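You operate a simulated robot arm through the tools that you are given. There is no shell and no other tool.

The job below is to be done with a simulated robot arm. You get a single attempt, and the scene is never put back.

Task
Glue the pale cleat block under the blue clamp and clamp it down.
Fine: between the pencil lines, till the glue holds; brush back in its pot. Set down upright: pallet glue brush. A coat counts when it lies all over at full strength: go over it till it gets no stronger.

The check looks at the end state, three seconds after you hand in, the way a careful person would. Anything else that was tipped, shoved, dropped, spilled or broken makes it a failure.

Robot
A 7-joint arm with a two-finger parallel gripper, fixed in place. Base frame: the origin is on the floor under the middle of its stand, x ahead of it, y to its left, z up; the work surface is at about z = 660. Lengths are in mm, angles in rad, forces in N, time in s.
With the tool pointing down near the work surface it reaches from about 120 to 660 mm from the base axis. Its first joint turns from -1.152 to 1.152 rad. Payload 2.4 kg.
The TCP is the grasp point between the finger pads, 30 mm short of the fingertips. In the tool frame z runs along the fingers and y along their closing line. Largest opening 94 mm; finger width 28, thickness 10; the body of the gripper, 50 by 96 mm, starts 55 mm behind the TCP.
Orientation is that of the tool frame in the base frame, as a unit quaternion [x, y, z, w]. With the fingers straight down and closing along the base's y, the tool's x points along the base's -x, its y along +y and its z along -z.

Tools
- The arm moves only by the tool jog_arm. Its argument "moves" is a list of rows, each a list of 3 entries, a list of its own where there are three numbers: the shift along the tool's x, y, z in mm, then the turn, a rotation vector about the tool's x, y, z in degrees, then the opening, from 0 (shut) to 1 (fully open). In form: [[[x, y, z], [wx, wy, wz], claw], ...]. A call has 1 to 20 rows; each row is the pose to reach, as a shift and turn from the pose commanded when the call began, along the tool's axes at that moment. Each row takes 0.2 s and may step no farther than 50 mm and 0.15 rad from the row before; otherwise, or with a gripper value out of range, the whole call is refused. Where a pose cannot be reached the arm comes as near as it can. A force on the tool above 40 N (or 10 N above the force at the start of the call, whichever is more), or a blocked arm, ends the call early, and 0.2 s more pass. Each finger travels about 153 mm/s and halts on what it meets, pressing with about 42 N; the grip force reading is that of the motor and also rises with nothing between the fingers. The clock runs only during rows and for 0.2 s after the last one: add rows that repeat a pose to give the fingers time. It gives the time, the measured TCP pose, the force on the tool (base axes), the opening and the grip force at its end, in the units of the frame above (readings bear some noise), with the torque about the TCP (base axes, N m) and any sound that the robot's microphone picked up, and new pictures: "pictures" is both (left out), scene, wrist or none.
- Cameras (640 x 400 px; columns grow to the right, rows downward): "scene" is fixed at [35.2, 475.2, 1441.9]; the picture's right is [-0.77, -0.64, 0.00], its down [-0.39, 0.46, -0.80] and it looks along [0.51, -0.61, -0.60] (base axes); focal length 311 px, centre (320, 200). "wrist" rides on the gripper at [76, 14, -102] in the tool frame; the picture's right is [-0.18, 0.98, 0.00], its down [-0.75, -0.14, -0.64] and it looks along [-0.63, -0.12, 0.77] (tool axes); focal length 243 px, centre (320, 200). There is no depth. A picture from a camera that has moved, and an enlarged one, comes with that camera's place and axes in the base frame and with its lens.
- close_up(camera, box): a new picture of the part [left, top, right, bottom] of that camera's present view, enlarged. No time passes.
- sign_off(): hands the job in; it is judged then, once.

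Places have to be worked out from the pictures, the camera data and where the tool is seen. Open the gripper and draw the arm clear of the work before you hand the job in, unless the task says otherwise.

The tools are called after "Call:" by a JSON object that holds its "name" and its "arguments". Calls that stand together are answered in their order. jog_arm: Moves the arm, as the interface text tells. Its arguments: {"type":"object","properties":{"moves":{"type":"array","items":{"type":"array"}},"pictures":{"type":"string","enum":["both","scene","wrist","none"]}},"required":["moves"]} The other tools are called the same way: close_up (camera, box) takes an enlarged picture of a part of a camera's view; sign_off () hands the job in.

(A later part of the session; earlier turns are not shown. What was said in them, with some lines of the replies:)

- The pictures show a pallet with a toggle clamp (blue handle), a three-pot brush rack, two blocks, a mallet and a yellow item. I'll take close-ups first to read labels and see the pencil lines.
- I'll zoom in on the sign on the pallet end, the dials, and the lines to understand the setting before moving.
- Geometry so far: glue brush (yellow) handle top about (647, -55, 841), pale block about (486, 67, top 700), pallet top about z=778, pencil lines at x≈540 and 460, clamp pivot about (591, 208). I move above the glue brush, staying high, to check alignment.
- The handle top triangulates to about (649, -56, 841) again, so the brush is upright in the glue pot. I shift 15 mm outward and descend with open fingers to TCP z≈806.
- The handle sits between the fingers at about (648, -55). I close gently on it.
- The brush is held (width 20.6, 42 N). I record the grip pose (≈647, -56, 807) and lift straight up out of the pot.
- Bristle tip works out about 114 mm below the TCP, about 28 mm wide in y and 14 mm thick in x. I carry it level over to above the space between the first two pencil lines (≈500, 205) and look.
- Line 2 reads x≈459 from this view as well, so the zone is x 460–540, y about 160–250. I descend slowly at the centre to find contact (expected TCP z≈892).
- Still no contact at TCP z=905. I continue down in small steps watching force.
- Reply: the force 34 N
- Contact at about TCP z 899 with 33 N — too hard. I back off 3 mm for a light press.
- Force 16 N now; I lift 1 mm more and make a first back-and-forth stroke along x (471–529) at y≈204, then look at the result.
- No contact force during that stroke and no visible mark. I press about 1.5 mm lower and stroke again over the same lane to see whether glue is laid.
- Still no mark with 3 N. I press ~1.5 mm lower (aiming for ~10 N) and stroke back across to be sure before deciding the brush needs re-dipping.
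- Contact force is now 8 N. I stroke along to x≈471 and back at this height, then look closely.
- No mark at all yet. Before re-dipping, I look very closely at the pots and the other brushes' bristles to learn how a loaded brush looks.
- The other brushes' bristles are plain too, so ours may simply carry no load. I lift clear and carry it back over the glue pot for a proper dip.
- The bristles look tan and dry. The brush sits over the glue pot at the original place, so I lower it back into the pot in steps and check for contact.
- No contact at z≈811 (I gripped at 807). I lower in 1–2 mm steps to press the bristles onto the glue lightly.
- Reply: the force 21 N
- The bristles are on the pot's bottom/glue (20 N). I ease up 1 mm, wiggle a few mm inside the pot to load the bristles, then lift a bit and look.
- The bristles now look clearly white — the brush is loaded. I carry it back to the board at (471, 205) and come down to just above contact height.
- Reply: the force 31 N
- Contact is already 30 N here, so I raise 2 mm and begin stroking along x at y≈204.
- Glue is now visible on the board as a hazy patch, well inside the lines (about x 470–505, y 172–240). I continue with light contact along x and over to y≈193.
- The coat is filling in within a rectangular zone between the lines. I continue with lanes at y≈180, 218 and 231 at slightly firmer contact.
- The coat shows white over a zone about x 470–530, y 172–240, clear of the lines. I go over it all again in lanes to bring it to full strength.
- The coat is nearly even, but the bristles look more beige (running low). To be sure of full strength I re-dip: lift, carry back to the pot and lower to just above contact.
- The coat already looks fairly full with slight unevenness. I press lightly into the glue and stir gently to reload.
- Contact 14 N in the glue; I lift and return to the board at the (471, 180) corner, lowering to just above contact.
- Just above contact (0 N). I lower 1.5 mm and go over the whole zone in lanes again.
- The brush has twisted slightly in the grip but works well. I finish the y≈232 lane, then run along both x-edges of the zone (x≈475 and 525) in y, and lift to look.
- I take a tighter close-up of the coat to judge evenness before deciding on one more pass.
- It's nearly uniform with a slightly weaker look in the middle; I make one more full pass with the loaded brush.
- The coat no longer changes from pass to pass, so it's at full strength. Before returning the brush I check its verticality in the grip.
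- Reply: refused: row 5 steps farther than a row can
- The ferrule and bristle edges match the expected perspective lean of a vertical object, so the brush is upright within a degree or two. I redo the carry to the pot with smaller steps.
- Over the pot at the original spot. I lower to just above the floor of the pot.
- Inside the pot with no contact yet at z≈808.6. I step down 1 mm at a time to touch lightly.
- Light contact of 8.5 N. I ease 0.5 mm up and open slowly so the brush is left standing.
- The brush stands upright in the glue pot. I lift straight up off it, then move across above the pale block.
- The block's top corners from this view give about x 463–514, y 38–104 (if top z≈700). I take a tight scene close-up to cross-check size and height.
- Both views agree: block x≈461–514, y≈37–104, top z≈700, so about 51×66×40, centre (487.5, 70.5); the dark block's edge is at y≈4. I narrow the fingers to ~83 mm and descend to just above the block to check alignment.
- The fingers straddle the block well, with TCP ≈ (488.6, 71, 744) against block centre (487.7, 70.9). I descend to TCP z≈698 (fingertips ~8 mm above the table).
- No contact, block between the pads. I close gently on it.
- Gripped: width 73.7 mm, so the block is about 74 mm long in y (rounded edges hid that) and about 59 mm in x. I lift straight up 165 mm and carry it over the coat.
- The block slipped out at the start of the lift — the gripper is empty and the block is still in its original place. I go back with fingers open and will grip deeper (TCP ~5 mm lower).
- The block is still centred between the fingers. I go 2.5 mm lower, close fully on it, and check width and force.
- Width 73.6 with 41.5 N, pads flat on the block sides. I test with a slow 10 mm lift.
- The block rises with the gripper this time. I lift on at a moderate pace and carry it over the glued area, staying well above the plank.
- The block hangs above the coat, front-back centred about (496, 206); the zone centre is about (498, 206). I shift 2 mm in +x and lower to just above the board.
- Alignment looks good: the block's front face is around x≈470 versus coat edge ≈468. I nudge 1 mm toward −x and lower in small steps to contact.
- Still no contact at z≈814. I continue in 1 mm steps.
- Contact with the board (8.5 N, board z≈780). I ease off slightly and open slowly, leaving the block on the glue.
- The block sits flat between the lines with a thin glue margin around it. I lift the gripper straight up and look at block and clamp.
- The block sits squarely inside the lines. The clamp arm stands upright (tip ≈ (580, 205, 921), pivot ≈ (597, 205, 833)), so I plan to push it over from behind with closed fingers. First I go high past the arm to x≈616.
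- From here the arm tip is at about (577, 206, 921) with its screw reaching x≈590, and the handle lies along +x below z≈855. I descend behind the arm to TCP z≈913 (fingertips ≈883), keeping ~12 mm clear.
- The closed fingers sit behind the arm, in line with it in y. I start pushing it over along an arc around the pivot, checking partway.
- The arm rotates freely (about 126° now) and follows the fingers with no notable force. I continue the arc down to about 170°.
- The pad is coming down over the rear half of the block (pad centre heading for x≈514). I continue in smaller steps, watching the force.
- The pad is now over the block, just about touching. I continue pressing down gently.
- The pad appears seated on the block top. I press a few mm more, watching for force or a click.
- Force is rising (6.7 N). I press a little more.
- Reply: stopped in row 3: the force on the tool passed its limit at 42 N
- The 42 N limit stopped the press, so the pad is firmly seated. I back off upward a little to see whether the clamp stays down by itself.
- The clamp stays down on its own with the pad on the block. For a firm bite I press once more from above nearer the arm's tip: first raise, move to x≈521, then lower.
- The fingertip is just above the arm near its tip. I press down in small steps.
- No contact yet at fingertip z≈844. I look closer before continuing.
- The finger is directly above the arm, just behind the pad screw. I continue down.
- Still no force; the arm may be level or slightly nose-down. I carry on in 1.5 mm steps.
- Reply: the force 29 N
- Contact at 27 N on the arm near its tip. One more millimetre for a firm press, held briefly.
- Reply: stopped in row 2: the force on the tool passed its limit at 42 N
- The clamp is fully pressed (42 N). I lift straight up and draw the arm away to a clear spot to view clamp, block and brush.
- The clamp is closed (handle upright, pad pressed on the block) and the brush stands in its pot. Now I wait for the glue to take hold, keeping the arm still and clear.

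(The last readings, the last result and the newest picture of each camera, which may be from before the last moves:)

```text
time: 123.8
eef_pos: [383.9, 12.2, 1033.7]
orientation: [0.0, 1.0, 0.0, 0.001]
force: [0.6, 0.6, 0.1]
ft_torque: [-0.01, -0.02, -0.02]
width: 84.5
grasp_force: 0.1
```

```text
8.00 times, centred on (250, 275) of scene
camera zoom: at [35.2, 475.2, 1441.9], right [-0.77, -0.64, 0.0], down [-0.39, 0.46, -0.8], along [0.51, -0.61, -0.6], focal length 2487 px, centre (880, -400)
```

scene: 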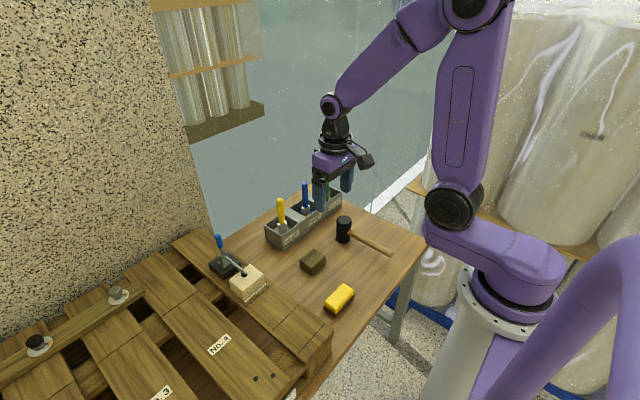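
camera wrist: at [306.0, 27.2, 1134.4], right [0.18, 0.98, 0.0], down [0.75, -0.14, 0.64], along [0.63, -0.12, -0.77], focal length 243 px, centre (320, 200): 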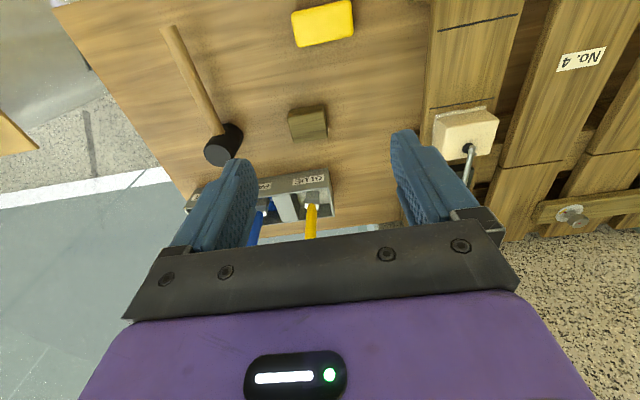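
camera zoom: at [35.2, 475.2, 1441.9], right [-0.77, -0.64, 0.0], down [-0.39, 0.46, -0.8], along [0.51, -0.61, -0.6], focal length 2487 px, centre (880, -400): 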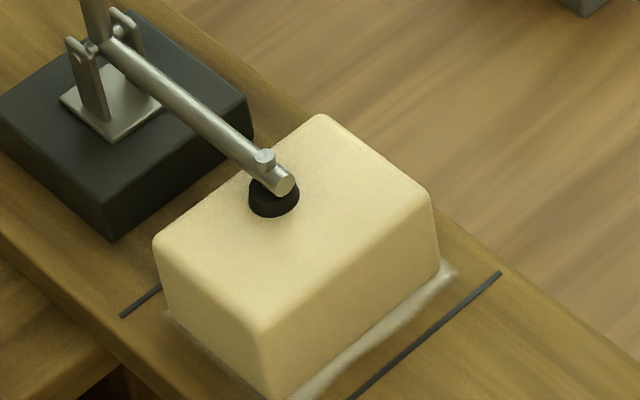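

No change yet; block and clamp hold steady. I check the rest of the scene (brush, mallet, other items) and keep waiting.

Call:
{"name": "close_up", "arguments": {"camera": "scene", "box": [255, 175, 355, 250]}}

Call:
{"name": "jog_arm", "arguments": {"moves": [[[0, 0, 0], [0, 0, 0], 0.9], [[0, 0, 0], [0, 0, 0], 0.9], [[0, 0, 0], [0, 0, 0], 0.9], [[0, 0, 0], [0, 0, 0], 0.9], [[0, 0, 0], [0, 0, 0], 0.9], [[0, 0, 0], [0, 0, 0], 0.9], [[0, 0, 0], [0, 0, 0], 0.9], [[0, 0, 0], [0, 0, 0], 0.9], [[0, 0, 0], [0, 0, 0], 0.9], [[0, 0, 0], [0, 0, 0], 0.9], [[0, 0, 0], [0, 0, 0], 0.9], [[0, 0, 0], [0, 0, 0], 0.9], [[0, 0, 0], [0, 0, 0], 0.9], [[0, 0, 0], [0, 0, 0], 0.9], [[0, 0, 0], [0, 0, 0], 0.9], [[0, 0, 0], [0, 0, 0], 0.9], [[0, 0, 0], [0, 0, 0], 0.9], [[0, 0, 0], [0, 0, 0], 0.9], [[0, 0, 0], [0, 0, 0], 0.9], [[0, 0, 0], [0, 0, 0], 0.9]], "pictures": "none"}}

Call:
{"name": "jog_arm", "arguments": {"moves": [[[0, 0, 0], [0, 0, 0], 0.9], [[0, 0, 0], [0, 0, 0], 0.9], [[0, 0, 0], [0, 0, 0], 0.9], [[0, 0, 0], [0, 0, 0], 0.9], [[0, 0, 0], [0, 0, 0], 0.9], [[0, 0, 0], [0, 0, 0], 0.9], [[0, 0, 0], [0, 0, 0], 0.9], [[0, 0, 0], [0, 0, 0], 0.9], [[0, 0, 0], [0, 0, 0], 0.9], [[0, 0, 0], [0, 0, 0], 0.9], [[0, 0, 0], [0, 0, 0], 0.9], [[0, 0, 0], [0, 0, 0], 0.9], [[0, 0, 0], [0, 0, 0], 0.9], [[0, 0, 0], [0, 0, 0], 0.9], [[0, 0, 0], [0, 0, 0], 0.9], [[0, 0, 0], [0, 0, 0], 0.9], [[0, 0, 0], [0, 0, 0], 0.9], [[0, 0, 0], [0, 0, 0], 0.9], [[0, 0, 0], [0, 0, 0], 0.9], [[0, 0, 0], [0, 0, 0], 0.9]], "pictures": "none"}}

Call:
{"name": "jog_arm", "arguments": {"moves": [[[0, 0, 0], [0, 0, 0], 0.9], [[0, 0, 0], [0, 0, 0], 0.9], [[0, 0, 0], [0, 0, 0], 0.9], [[0, 0, 0], [0, 0, 0], 0.9], [[0, 0, 0], [0, 0, 0], 0.9], [[0, 0, 0], [0, 0, 0], 0.9], [[0, 0, 0], [0, 0, 0], 0.9], [[0, 0, 0], [0, 0, 0], 0.9], [[0, 0, 0], [0, 0, 0], 0.9], [[0, 0, 0], [0, 0, 0], 0.9], [[0, 0, 0], [0, 0, 0], 0.9], [[0, 0, 0], [0, 0, 0], 0.9], [[0, 0, 0], [0, 0, 0], 0.9], [[0, 0, 0], [0, 0, 0], 0.9], [[0, 0, 0], [0, 0, 0], 0.9], [[0, 0, 0], [0, 0, 0], 0.9], [[0, 0, 0], [0, 0, 0], 0.9], [[0, 0, 0], [0, 0, 0], 0.9], [[0, 0, 0], [0, 0, 0], 0.9], [[0, 0, 0], [0, 0, 0], 0.9]], "pictures": "none"}}

Call:
{"name": "close_up", "arguments": {"camera": "scene", "box": [225, 250, 275, 300]}}

```text
5.33 times, centred on (305, 212) of scene
camera zoom: at [35.2, 475.2, 1441.9], right [-0.77, -0.64, 0.0], down [-0.39, 0.46, -0.8], along [0.51, -0.61, -0.6], focal length 1658 px, centre (400, 133)
```

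zoom: 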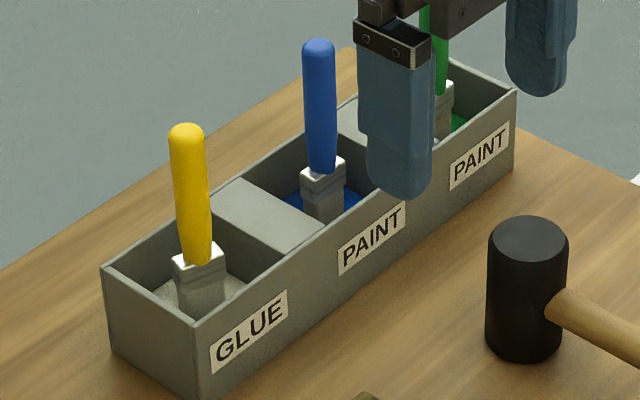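

```text
time: 128.0
eef_pos: [383.8, 13.5, 1032.7]
orientation: [0.0, 1.0, 0.0, 0.001]
force: [0.8, -0.6, 0.4]
ft_torque: [-0.03, 0.01, -0.02]
width: 84.6
grasp_force: 0.0
```

```text
time: 132.2
eef_pos: [383.7, 12.3, 1032.1]
orientation: [0.0, 1.0, 0.001, 0.0]
force: [0.7, -0.4, 0.1]
ft_torque: [0.03, -0.01, -0.06]
width: 84.9
grasp_force: 0.0
```

```text
time: 136.3
eef_pos: [384.1, 12.4, 1033.3]
orientation: [0.0, 1.0, 0.0, 0.001]
force: [-0.1, -0.3, 0.3]
ft_torque: [0.0, 0.02, -0.01]
width: 84.6
grasp_force: 0.0
```

```text
8.00 times, centred on (250, 275) of scene
camera zoom: at [35.2, 475.2, 1441.9], right [-0.77, -0.64, 0.0], down [-0.39, 0.46, -0.8], along [0.51, -0.61, -0.6], focal length 2487 px, centre (880, -400)
```

zoom: 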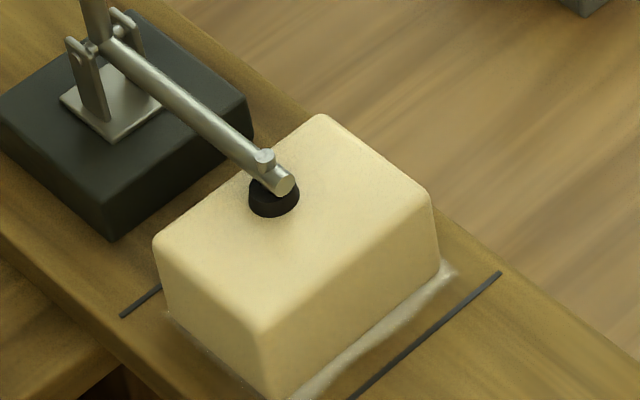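

Everything else is in order (brush upright in GLUE pot, mallet and blocks untouched). I keep waiting for the glue to cure under the clamp.

Call:
{"name": "jog_arm", "arguments": {"moves": [[[0, 0, 0], [0, 0, 0], 0.9], [[0, 0, 0], [0, 0, 0], 0.9], [[0, 0, 0], [0, 0, 0], 0.9], [[0, 0, 0], [0, 0, 0], 0.9], [[0, 0, 0], [0, 0, 0], 0.9], [[0, 0, 0], [0, 0, 0], 0.9], [[0, 0, 0], [0, 0, 0], 0.9], [[0, 0, 0], [0, 0, 0], 0.9], [[0, 0, 0], [0, 0, 0], 0.9], [[0, 0, 0], [0, 0, 0], 0.9], [[0, 0, 0], [0, 0, 0], 0.9], [[0, 0, 0], [0, 0, 0], 0.9], [[0, 0, 0], [0, 0, 0], 0.9], [[0, 0, 0], [0, 0, 0], 0.9], [[0, 0, 0], [0, 0, 0], 0.9], [[0, 0, 0], [0, 0, 0], 0.9], [[0, 0, 0], [0, 0, 0], 0.9], [[0, 0, 0], [0, 0, 0], 0.9], [[0, 0, 0], [0, 0, 0], 0.9], [[0, 0, 0], [0, 0, 0], 0.9]], "pictures": "none"}}

Call:
{"name": "jog_arm", "arguments": {"moves": [[[0, 0, 0], [0, 0, 0], 0.9], [[0, 0, 0], [0, 0, 0], 0.9], [[0, 0, 0], [0, 0, 0], 0.9], [[0, 0, 0], [0, 0, 0], 0.9], [[0, 0, 0], [0, 0, 0], 0.9], [[0, 0, 0], [0, 0, 0], 0.9], [[0, 0, 0], [0, 0, 0], 0.9], [[0, 0, 0], [0, 0, 0], 0.9], [[0, 0, 0], [0, 0, 0], 0.9], [[0, 0, 0], [0, 0, 0], 0.9], [[0, 0, 0], [0, 0, 0], 0.9], [[0, 0, 0], [0, 0, 0], 0.9], [[0, 0, 0], [0, 0, 0], 0.9], [[0, 0, 0], [0, 0, 0], 0.9], [[0, 0, 0], [0, 0, 0], 0.9], [[0, 0, 0], [0, 0, 0], 0.9], [[0, 0, 0], [0, 0, 0], 0.9], [[0, 0, 0], [0, 0, 0], 0.9], [[0, 0, 0], [0, 0, 0], 0.9], [[0, 0, 0], [0, 0, 0], 0.9]], "pictures": "none"}}

Call:
{"name": "jog_arm", "arguments": {"moves": [[[0, 0, 0], [0, 0, 0], 0.9], [[0, 0, 0], [0, 0, 0], 0.9], [[0, 0, 0], [0, 0, 0], 0.9], [[0, 0, 0], [0, 0, 0], 0.9], [[0, 0, 0], [0, 0, 0], 0.9], [[0, 0, 0], [0, 0, 0], 0.9], [[0, 0, 0], [0, 0, 0], 0.9], [[0, 0, 0], [0, 0, 0], 0.9], [[0, 0, 0], [0, 0, 0], 0.9], [[0, 0, 0], [0, 0, 0], 0.9], [[0, 0, 0], [0, 0, 0], 0.9], [[0, 0, 0], [0, 0, 0], 0.9], [[0, 0, 0], [0, 0, 0], 0.9], [[0, 0, 0], [0, 0, 0], 0.9], [[0, 0, 0], [0, 0, 0], 0.9], [[0, 0, 0], [0, 0, 0], 0.9], [[0, 0, 0], [0, 0, 0], 0.9], [[0, 0, 0], [0, 0, 0], 0.9], [[0, 0, 0], [0, 0, 0], 0.9], [[0, 0, 0], [0, 0, 0], 0.9]], "pictures": "none"}}

Call:
{"name": "jog_arm", "arguments": {"moves": [[[0, 0, 0], [0, 0, 0], 0.9], [[0, 0, 0], [0, 0, 0], 0.9], [[0, 0, 0], [0, 0, 0], 0.9], [[0, 0, 0], [0, 0, 0], 0.9], [[0, 0, 0], [0, 0, 0], 0.9], [[0, 0, 0], [0, 0, 0], 0.9], [[0, 0, 0], [0, 0, 0], 0.9], [[0, 0, 0], [0, 0, 0], 0.9], [[0, 0, 0], [0, 0, 0], 0.9], [[0, 0, 0], [0, 0, 0], 0.9], [[0, 0, 0], [0, 0, 0], 0.9], [[0, 0, 0], [0, 0, 0], 0.9], [[0, 0, 0], [0, 0, 0], 0.9], [[0, 0, 0], [0, 0, 0], 0.9], [[0, 0, 0], [0, 0, 0], 0.9], [[0, 0, 0], [0, 0, 0], 0.9], [[0, 0, 0], [0, 0, 0], 0.9], [[0, 0, 0], [0, 0, 0], 0.9], [[0, 0, 0], [0, 0, 0], 0.9], [[0, 0, 0], [0, 0, 0], 0.9]], "pictures": "none"}}

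Call:
{"name": "jog_arm", "arguments": {"moves": [[[0, 0, 0], [0, 0, 0], 0.9], [[0, 0, 0], [0, 0, 0], 0.9], [[0, 0, 0], [0, 0, 0], 0.9], [[0, 0, 0], [0, 0, 0], 0.9], [[0, 0, 0], [0, 0, 0], 0.9], [[0, 0, 0], [0, 0, 0], 0.9], [[0, 0, 0], [0, 0, 0], 0.9], [[0, 0, 0], [0, 0, 0], 0.9], [[0, 0, 0], [0, 0, 0], 0.9], [[0, 0, 0], [0, 0, 0], 0.9], [[0, 0, 0], [0, 0, 0], 0.9], [[0, 0, 0], [0, 0, 0], 0.9], [[0, 0, 0], [0, 0, 0], 0.9], [[0, 0, 0], [0, 0, 0], 0.9], [[0, 0, 0], [0, 0, 0], 0.9], [[0, 0, 0], [0, 0, 0], 0.9], [[0, 0, 0], [0, 0, 0], 0.9], [[0, 0, 0], [0, 0, 0], 0.9], [[0, 0, 0], [0, 0, 0], 0.9], [[0, 0, 0], [0, 0, 0], 0.9]], "pictures": "none"}}

Call:
{"name": "close_up", "arguments": {"camera": "scene", "box": [225, 250, 275, 300]}}

```text
time: 140.6
eef_pos: [383.4, 13.3, 1032.6]
orientation: [0.0, 1.0, 0.0, 0.001]
force: [-0.2, -0.2, 0.1]
ft_torque: [-0.01, 0.01, 0.0]
width: 84.5
grasp_force: 0.1
```

```text
time: 144.8
eef_pos: [384.3, 12.3, 1033.5]
orientation: [0.0, 1.0, 0.001, 0.001]
force: [0.2, -0.8, 0.0]
ft_torque: [0.04, 0.03, 0.01]
width: 84.6
grasp_force: 0.0
```

```text
time: 148.9
eef_pos: [383.2, 12.7, 1032.9]
orientation: [0.0, 1.0, 0.0, 0.001]
force: [0.1, 0.0, 0.1]
ft_torque: [-0.03, 0.03, 0.02]
width: 84.7
grasp_force: 0.1
```

```text
time: 153.2
eef_pos: [383.8, 12.1, 1033.1]
orientation: [0.0, 1.0, -0.001, 0.001]
force: [-0.3, -0.6, -0.3]
ft_torque: [-0.02, 0.03, 0.0]
width: 84.6
grasp_force: 0.1
```

```text
time: 157.3
eef_pos: [382.2, 13.1, 1033.3]
orientation: [0.0, 1.0, 0.0, 0.0]
force: [-0.2, -1.5, 1.1]
ft_torque: [0.03, -0.01, 0.04]
width: 84.5
grasp_force: 0.0
```

```text
8.00 times, centred on (250, 275) of scene
camera zoom: at [35.2, 475.2, 1441.9], right [-0.77, -0.64, 0.0], down [-0.39, 0.46, -0.8], along [0.51, -0.61, -0.6], focal length 2487 px, centre (880, -400)
```

zoom: 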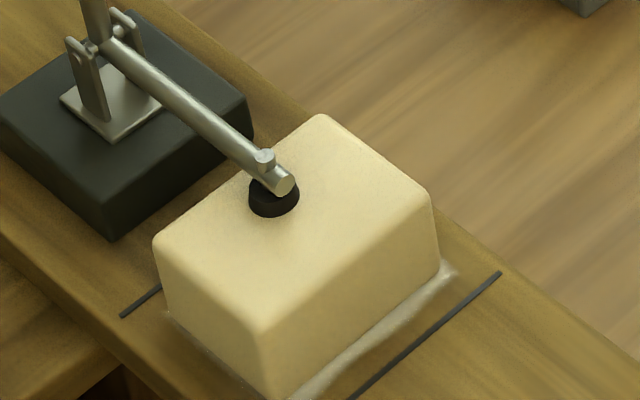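

Still steady after about 45 s under the clamp. I'll wait roughly as long again to be sure the glue has taken.

Call:
{"name": "jog_arm", "arguments": {"moves": [[[0, 0, 0], [0, 0, 0], 0.9], [[0, 0, 0], [0, 0, 0], 0.9], [[0, 0, 0], [0, 0, 0], 0.9], [[0, 0, 0], [0, 0, 0], 0.9], [[0, 0, 0], [0, 0, 0], 0.9], [[0, 0, 0], [0, 0, 0], 0.9], [[0, 0, 0], [0, 0, 0], 0.9], [[0, 0, 0], [0, 0, 0], 0.9], [[0, 0, 0], [0, 0, 0], 0.9], [[0, 0, 0], [0, 0, 0], 0.9], [[0, 0, 0], [0, 0, 0], 0.9], [[0, 0, 0], [0, 0, 0], 0.9], [[0, 0, 0], [0, 0, 0], 0.9], [[0, 0, 0], [0, 0, 0], 0.9], [[0, 0, 0], [0, 0, 0], 0.9], [[0, 0, 0], [0, 0, 0], 0.9], [[0, 0, 0], [0, 0, 0], 0.9], [[0, 0, 0], [0, 0, 0], 0.9], [[0, 0, 0], [0, 0, 0], 0.9], [[0, 0, 0], [0, 0, 0], 0.9]], "pictures": "none"}}

Call:
{"name": "jog_arm", "arguments": {"moves": [[[0, 0, 0], [0, 0, 0], 0.9], [[0, 0, 0], [0, 0, 0], 0.9], [[0, 0, 0], [0, 0, 0], 0.9], [[0, 0, 0], [0, 0, 0], 0.9], [[0, 0, 0], [0, 0, 0], 0.9], [[0, 0, 0], [0, 0, 0], 0.9], [[0, 0, 0], [0, 0, 0], 0.9], [[0, 0, 0], [0, 0, 0], 0.9], [[0, 0, 0], [0, 0, 0], 0.9], [[0, 0, 0], [0, 0, 0], 0.9], [[0, 0, 0], [0, 0, 0], 0.9], [[0, 0, 0], [0, 0, 0], 0.9], [[0, 0, 0], [0, 0, 0], 0.9], [[0, 0, 0], [0, 0, 0], 0.9], [[0, 0, 0], [0, 0, 0], 0.9], [[0, 0, 0], [0, 0, 0], 0.9], [[0, 0, 0], [0, 0, 0], 0.9], [[0, 0, 0], [0, 0, 0], 0.9], [[0, 0, 0], [0, 0, 0], 0.9], [[0, 0, 0], [0, 0, 0], 0.9]], "pictures": "none"}}

Call:
{"name": "jog_arm", "arguments": {"moves": [[[0, 0, 0], [0, 0, 0], 0.9], [[0, 0, 0], [0, 0, 0], 0.9], [[0, 0, 0], [0, 0, 0], 0.9], [[0, 0, 0], [0, 0, 0], 0.9], [[0, 0, 0], [0, 0, 0], 0.9], [[0, 0, 0], [0, 0, 0], 0.9], [[0, 0, 0], [0, 0, 0], 0.9], [[0, 0, 0], [0, 0, 0], 0.9], [[0, 0, 0], [0, 0, 0], 0.9], [[0, 0, 0], [0, 0, 0], 0.9], [[0, 0, 0], [0, 0, 0], 0.9], [[0, 0, 0], [0, 0, 0], 0.9], [[0, 0, 0], [0, 0, 0], 0.9], [[0, 0, 0], [0, 0, 0], 0.9], [[0, 0, 0], [0, 0, 0], 0.9], [[0, 0, 0], [0, 0, 0], 0.9], [[0, 0, 0], [0, 0, 0], 0.9], [[0, 0, 0], [0, 0, 0], 0.9], [[0, 0, 0], [0, 0, 0], 0.9], [[0, 0, 0], [0, 0, 0], 0.9]], "pictures": "none"}}

Call:
{"name": "jog_arm", "arguments": {"moves": [[[0, 0, 0], [0, 0, 0], 0.9], [[0, 0, 0], [0, 0, 0], 0.9], [[0, 0, 0], [0, 0, 0], 0.9], [[0, 0, 0], [0, 0, 0], 0.9], [[0, 0, 0], [0, 0, 0], 0.9], [[0, 0, 0], [0, 0, 0], 0.9], [[0, 0, 0], [0, 0, 0], 0.9], [[0, 0, 0], [0, 0, 0], 0.9], [[0, 0, 0], [0, 0, 0], 0.9], [[0, 0, 0], [0, 0, 0], 0.9], [[0, 0, 0], [0, 0, 0], 0.9], [[0, 0, 0], [0, 0, 0], 0.9], [[0, 0, 0], [0, 0, 0], 0.9], [[0, 0, 0], [0, 0, 0], 0.9], [[0, 0, 0], [0, 0, 0], 0.9], [[0, 0, 0], [0, 0, 0], 0.9], [[0, 0, 0], [0, 0, 0], 0.9], [[0, 0, 0], [0, 0, 0], 0.9], [[0, 0, 0], [0, 0, 0], 0.9], [[0, 0, 0], [0, 0, 0], 0.9]], "pictures": "none"}}

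Call:
{"name": "jog_arm", "arguments": {"moves": [[[0, 0, 0], [0, 0, 0], 0.9], [[0, 0, 0], [0, 0, 0], 0.9], [[0, 0, 0], [0, 0, 0], 0.9], [[0, 0, 0], [0, 0, 0], 0.9], [[0, 0, 0], [0, 0, 0], 0.9], [[0, 0, 0], [0, 0, 0], 0.9], [[0, 0, 0], [0, 0, 0], 0.9], [[0, 0, 0], [0, 0, 0], 0.9], [[0, 0, 0], [0, 0, 0], 0.9], [[0, 0, 0], [0, 0, 0], 0.9], [[0, 0, 0], [0, 0, 0], 0.9], [[0, 0, 0], [0, 0, 0], 0.9], [[0, 0, 0], [0, 0, 0], 0.9], [[0, 0, 0], [0, 0, 0], 0.9], [[0, 0, 0], [0, 0, 0], 0.9], [[0, 0, 0], [0, 0, 0], 0.9], [[0, 0, 0], [0, 0, 0], 0.9], [[0, 0, 0], [0, 0, 0], 0.9], [[0, 0, 0], [0, 0, 0], 0.9], [[0, 0, 0], [0, 0, 0], 0.9]], "pictures": "both"}}

Call:
{"name": "close_up", "arguments": {"camera": "scene", "box": [190, 210, 280, 300]}}

```text
time: 161.6
eef_pos: [384.1, 12.4, 1032.4]
orientation: [0.0, 1.0, 0.0, 0.001]
force: [0.3, -0.2, -0.1]
ft_torque: [-0.01, -0.02, 0.0]
width: 84.6
grasp_force: 0.1
```

```text
time: 165.8
eef_pos: [383.2, 13.3, 1033.2]
orientation: [0.0, 1.0, 0.0, 0.0]
force: [-1.2, 0.8, 0.2]
ft_torque: [-0.03, 0.02, 0.01]
width: 84.3
grasp_force: 0.0
```

```text
time: 169.9
eef_pos: [383.1, 13.5, 1034.0]
orientation: [0.0, 1.0, -0.001, 0.001]
force: [-1.1, 0.5, 0.5]
ft_torque: [0.0, 0.03, 0.02]
width: 84.8
grasp_force: 0.0
```

```text
time: 174.2
eef_pos: [383.8, 13.0, 1031.4]
orientation: [0.001, 1.0, 0.0, 0.001]
force: [-0.1, -0.2, 0.5]
ft_torque: [-0.05, -0.04, 0.01]
width: 84.4
grasp_force: 0.0
```

```text
time: 178.3
eef_pos: [382.2, 14.5, 1034.6]
orientation: [-0.001, 1.0, 0.001, 0.001]
force: [-0.7, 1.4, -0.9]
ft_torque: [-0.01, 0.03, 0.0]
width: 84.8
grasp_force: 0.1
camera wrist: at [306.3, 27.7, 1134.5], right [0.18, 0.98, 0.0], down [0.75, -0.14, 0.64], along [0.63, -0.12, -0.77], focal length 243 px, centre (320, 200)
```

scene: 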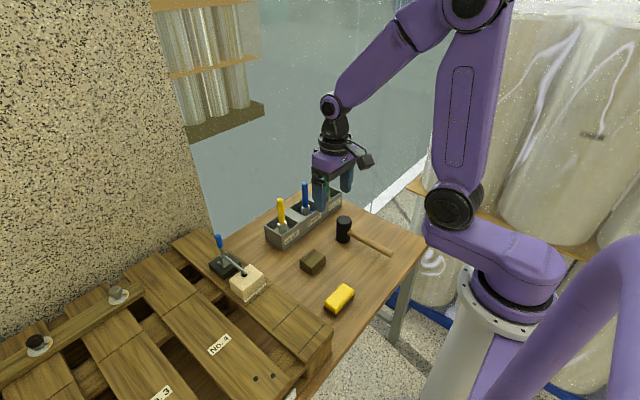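
wrist: 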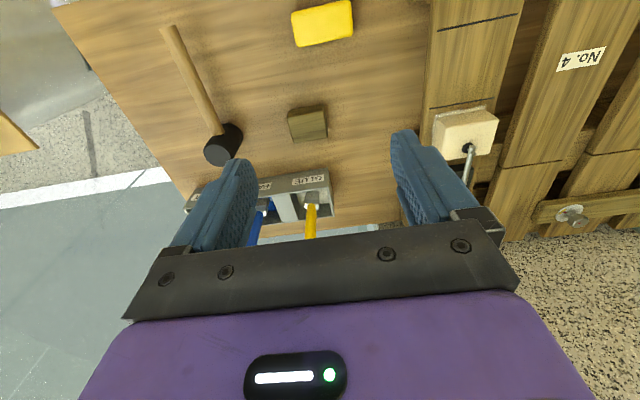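

```text
4.44 times, centred on (235, 255) of scene
camera zoom: at [35.2, 475.2, 1441.9], right [-0.77, -0.64, 0.0], down [-0.39, 0.46, -0.8], along [0.51, -0.61, -0.6], focal length 1382 px, centre (698, -44)
```

zoom: 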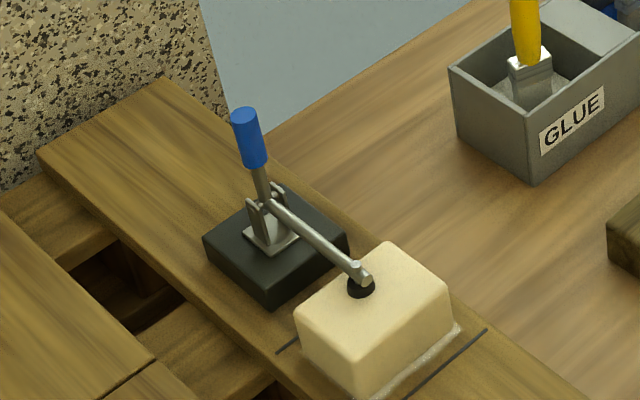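

All is stable: handle upright, pad on the block, brush standing. For margin I wait a little longer with the gripper fully open before handing in.

Call:
{"name": "jog_arm", "arguments": {"moves": [[[0, 0, 0], [0, 0, 0], 1], [[0, 0, 0], [0, 0, 0], 1], [[0, 0, 0], [0, 0, 0], 1], [[0, 0, 0], [0, 0, 0], 1], [[0, 0, 0], [0, 0, 0], 1], [[0, 0, 0], [0, 0, 0], 1], [[0, 0, 0], [0, 0, 0], 1], [[0, 0, 0], [0, 0, 0], 1], [[0, 0, 0], [0, 0, 0], 1], [[0, 0, 0], [0, 0, 0], 1], [[0, 0, 0], [0, 0, 0], 1], [[0, 0, 0], [0, 0, 0], 1], [[0, 0, 0], [0, 0, 0], 1], [[0, 0, 0], [0, 0, 0], 1], [[0, 0, 0], [0, 0, 0], 1], [[0, 0, 0], [0, 0, 0], 1], [[0, 0, 0], [0, 0, 0], 1], [[0, 0, 0], [0, 0, 0], 1], [[0, 0, 0], [0, 0, 0], 1], [[0, 0, 0], [0, 0, 0], 1]], "pictures": "none"}}

Call:
{"name": "jog_arm", "arguments": {"moves": [[[0, 0, 0], [0, 0, 0], 1], [[0, 0, 0], [0, 0, 0], 1], [[0, 0, 0], [0, 0, 0], 1], [[0, 0, 0], [0, 0, 0], 1], [[0, 0, 0], [0, 0, 0], 1], [[0, 0, 0], [0, 0, 0], 1], [[0, 0, 0], [0, 0, 0], 1], [[0, 0, 0], [0, 0, 0], 1], [[0, 0, 0], [0, 0, 0], 1], [[0, 0, 0], [0, 0, 0], 1], [[0, 0, 0], [0, 0, 0], 1], [[0, 0, 0], [0, 0, 0], 1], [[0, 0, 0], [0, 0, 0], 1], [[0, 0, 0], [0, 0, 0], 1], [[0, 0, 0], [0, 0, 0], 1], [[0, 0, 0], [0, 0, 0], 1], [[0, 0, 0], [0, 0, 0], 1], [[0, 0, 0], [0, 0, 0], 1], [[0, 0, 0], [0, 0, 0], 1], [[0, 0, 0], [0, 0, 0], 1]], "pictures": "none"}}

Call:
{"name": "jog_arm", "arguments": {"moves": [[[0, 0, 0], [0, 0, 0], 1], [[0, 0, 0], [0, 0, 0], 1], [[0, 0, 0], [0, 0, 0], 1], [[0, 0, 0], [0, 0, 0], 1], [[0, 0, 0], [0, 0, 0], 1], [[0, 0, 0], [0, 0, 0], 1], [[0, 0, 0], [0, 0, 0], 1], [[0, 0, 0], [0, 0, 0], 1], [[0, 0, 0], [0, 0, 0], 1], [[0, 0, 0], [0, 0, 0], 1], [[0, 0, 0], [0, 0, 0], 1], [[0, 0, 0], [0, 0, 0], 1], [[0, 0, 0], [0, 0, 0], 1], [[0, 0, 0], [0, 0, 0], 1], [[0, 0, 0], [0, 0, 0], 1], [[0, 0, 0], [0, 0, 0], 1], [[0, 0, 0], [0, 0, 0], 1], [[0, 0, 0], [0, 0, 0], 1], [[0, 0, 0], [0, 0, 0], 1], [[0, 0, 0], [0, 0, 0], 1]], "pictures": "none"}}

Call:
{"name": "jog_arm", "arguments": {"moves": [[[0, 0, 0], [0, 0, 0], 1], [[0, 0, 0], [0, 0, 0], 1], [[0, 0, 0], [0, 0, 0], 1], [[0, 0, 0], [0, 0, 0], 1], [[0, 0, 0], [0, 0, 0], 1], [[0, 0, 0], [0, 0, 0], 1], [[0, 0, 0], [0, 0, 0], 1], [[0, 0, 0], [0, 0, 0], 1], [[0, 0, 0], [0, 0, 0], 1], [[0, 0, 0], [0, 0, 0], 1], [[0, 0, 0], [0, 0, 0], 1], [[0, 0, 0], [0, 0, 0], 1], [[0, 0, 0], [0, 0, 0], 1], [[0, 0, 0], [0, 0, 0], 1], [[0, 0, 0], [0, 0, 0], 1], [[0, 0, 0], [0, 0, 0], 1], [[0, 0, 0], [0, 0, 0], 1], [[0, 0, 0], [0, 0, 0], 1], [[0, 0, 0], [0, 0, 0], 1], [[0, 0, 0], [0, 0, 0], 1]], "pictures": "none"}}

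Call:
{"name": "jog_arm", "arguments": {"moves": [[[0, 0, 0], [0, 0, 0], 1], [[0, 0, 0], [0, 0, 0], 1], [[0, 0, 0], [0, 0, 0], 1], [[0, 0, 0], [0, 0, 0], 1], [[0, 0, 0], [0, 0, 0], 1], [[0, 0, 0], [0, 0, 0], 1], [[0, 0, 0], [0, 0, 0], 1], [[0, 0, 0], [0, 0, 0], 1], [[0, 0, 0], [0, 0, 0], 1], [[0, 0, 0], [0, 0, 0], 1], [[0, 0, 0], [0, 0, 0], 1], [[0, 0, 0], [0, 0, 0], 1], [[0, 0, 0], [0, 0, 0], 1], [[0, 0, 0], [0, 0, 0], 1], [[0, 0, 0], [0, 0, 0], 1], [[0, 0, 0], [0, 0, 0], 1], [[0, 0, 0], [0, 0, 0], 1], [[0, 0, 0], [0, 0, 0], 1], [[0, 0, 0], [0, 0, 0], 1], [[0, 0, 0], [0, 0, 0], 1]], "pictures": "scene"}}

Call:
{"name": "close_up", "arguments": {"camera": "scene", "box": [225, 250, 275, 300]}}

```text
time: 182.6
eef_pos: [384.5, 12.9, 1033.3]
orientation: [0.0, 1.0, 0.0, 0.0]
force: [-0.3, -0.3, -0.2]
ft_torque: [-0.02, 0.0, 0.02]
width: 93.9
grasp_force: 0.1
```

```text
time: 186.8
eef_pos: [382.9, 12.8, 1032.5]
orientation: [0.001, 1.0, 0.0, 0.001]
force: [-0.2, -0.6, 0.5]
ft_torque: [0.0, 0.03, -0.01]
width: 94.0
grasp_force: 0.1
```

```text
time: 190.9
eef_pos: [383.3, 13.4, 1033.5]
orientation: [-0.001, 1.0, 0.0, 0.0]
force: [-0.6, -0.4, -0.1]
ft_torque: [-0.02, -0.01, -0.01]
width: 94.2
grasp_force: 0.2
```

```text
time: 195.2
eef_pos: [383.3, 13.5, 1032.5]
orientation: [0.001, 1.0, 0.0, 0.001]
force: [0.9, -0.6, -0.1]
ft_torque: [0.02, 0.0, 0.03]
width: 94.1
grasp_force: 0.0
```

```text
time: 199.3
eef_pos: [382.9, 11.9, 1033.6]
orientation: [-0.001, 1.0, -0.001, 0.001]
force: [0.1, 0.2, 0.5]
ft_torque: [0.01, -0.01, 0.0]
width: 93.9
grasp_force: 0.1
```

scene: 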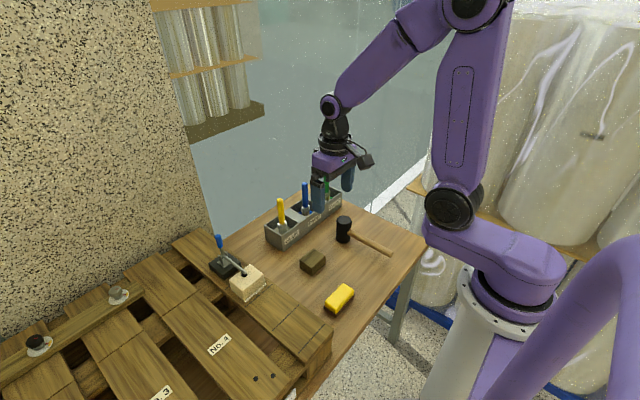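

```text
8.00 times, centred on (250, 275) of scene
camera zoom: at [35.2, 475.2, 1441.9], right [-0.77, -0.64, 0.0], down [-0.39, 0.46, -0.8], along [0.51, -0.61, -0.6], focal length 2487 px, centre (880, -400)
```

zoom: 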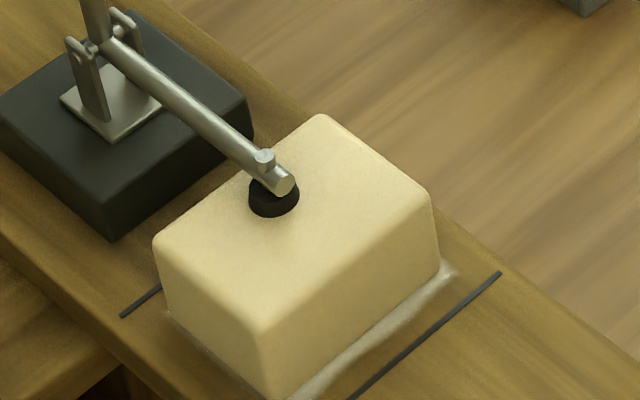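

The block has been under the closed clamp for over 85 s, sitting between the pencil lines. The brush stands upright in its glue pot, the gripper is open and clear, and nothing else was disturbed, so I hand the job in.

Call:
{"name": "sign_off", "arguments": {}}

```text
The job is handed in.
```

I glued the pale cleat block to the plank between the two pencil lines under the blue clamp. The clamp is closed on it, and I've handed the job in.

- **Glue coat:** The brush laid no glue at first, so I dipped it again, then went over the area until further passes made no visible difference. A thin margin of glue shows around the block and stays inside the lines.
- **Block:** The first lift slipped and the block stayed where it was on the table. The second lift held, and the block sits flat between the lines.
- **Clamp:** I pressed the arm down to the 42 N force limit, and it stayed down on its own with the handle upright. No click or latch sound was reported.
- **Curing:** I waited over 85 seconds under the clamp. The glue never visibly changed and I didn't push on the block to test the bond, so I can't confirm from the pictures that it has set.
- **Brush and surroundings:** The yellow brush stands upright in its glue pot. The mallet, the dark block, the yellow item and the other brushes look undisturbed, and the gripper is open and clear of the work.
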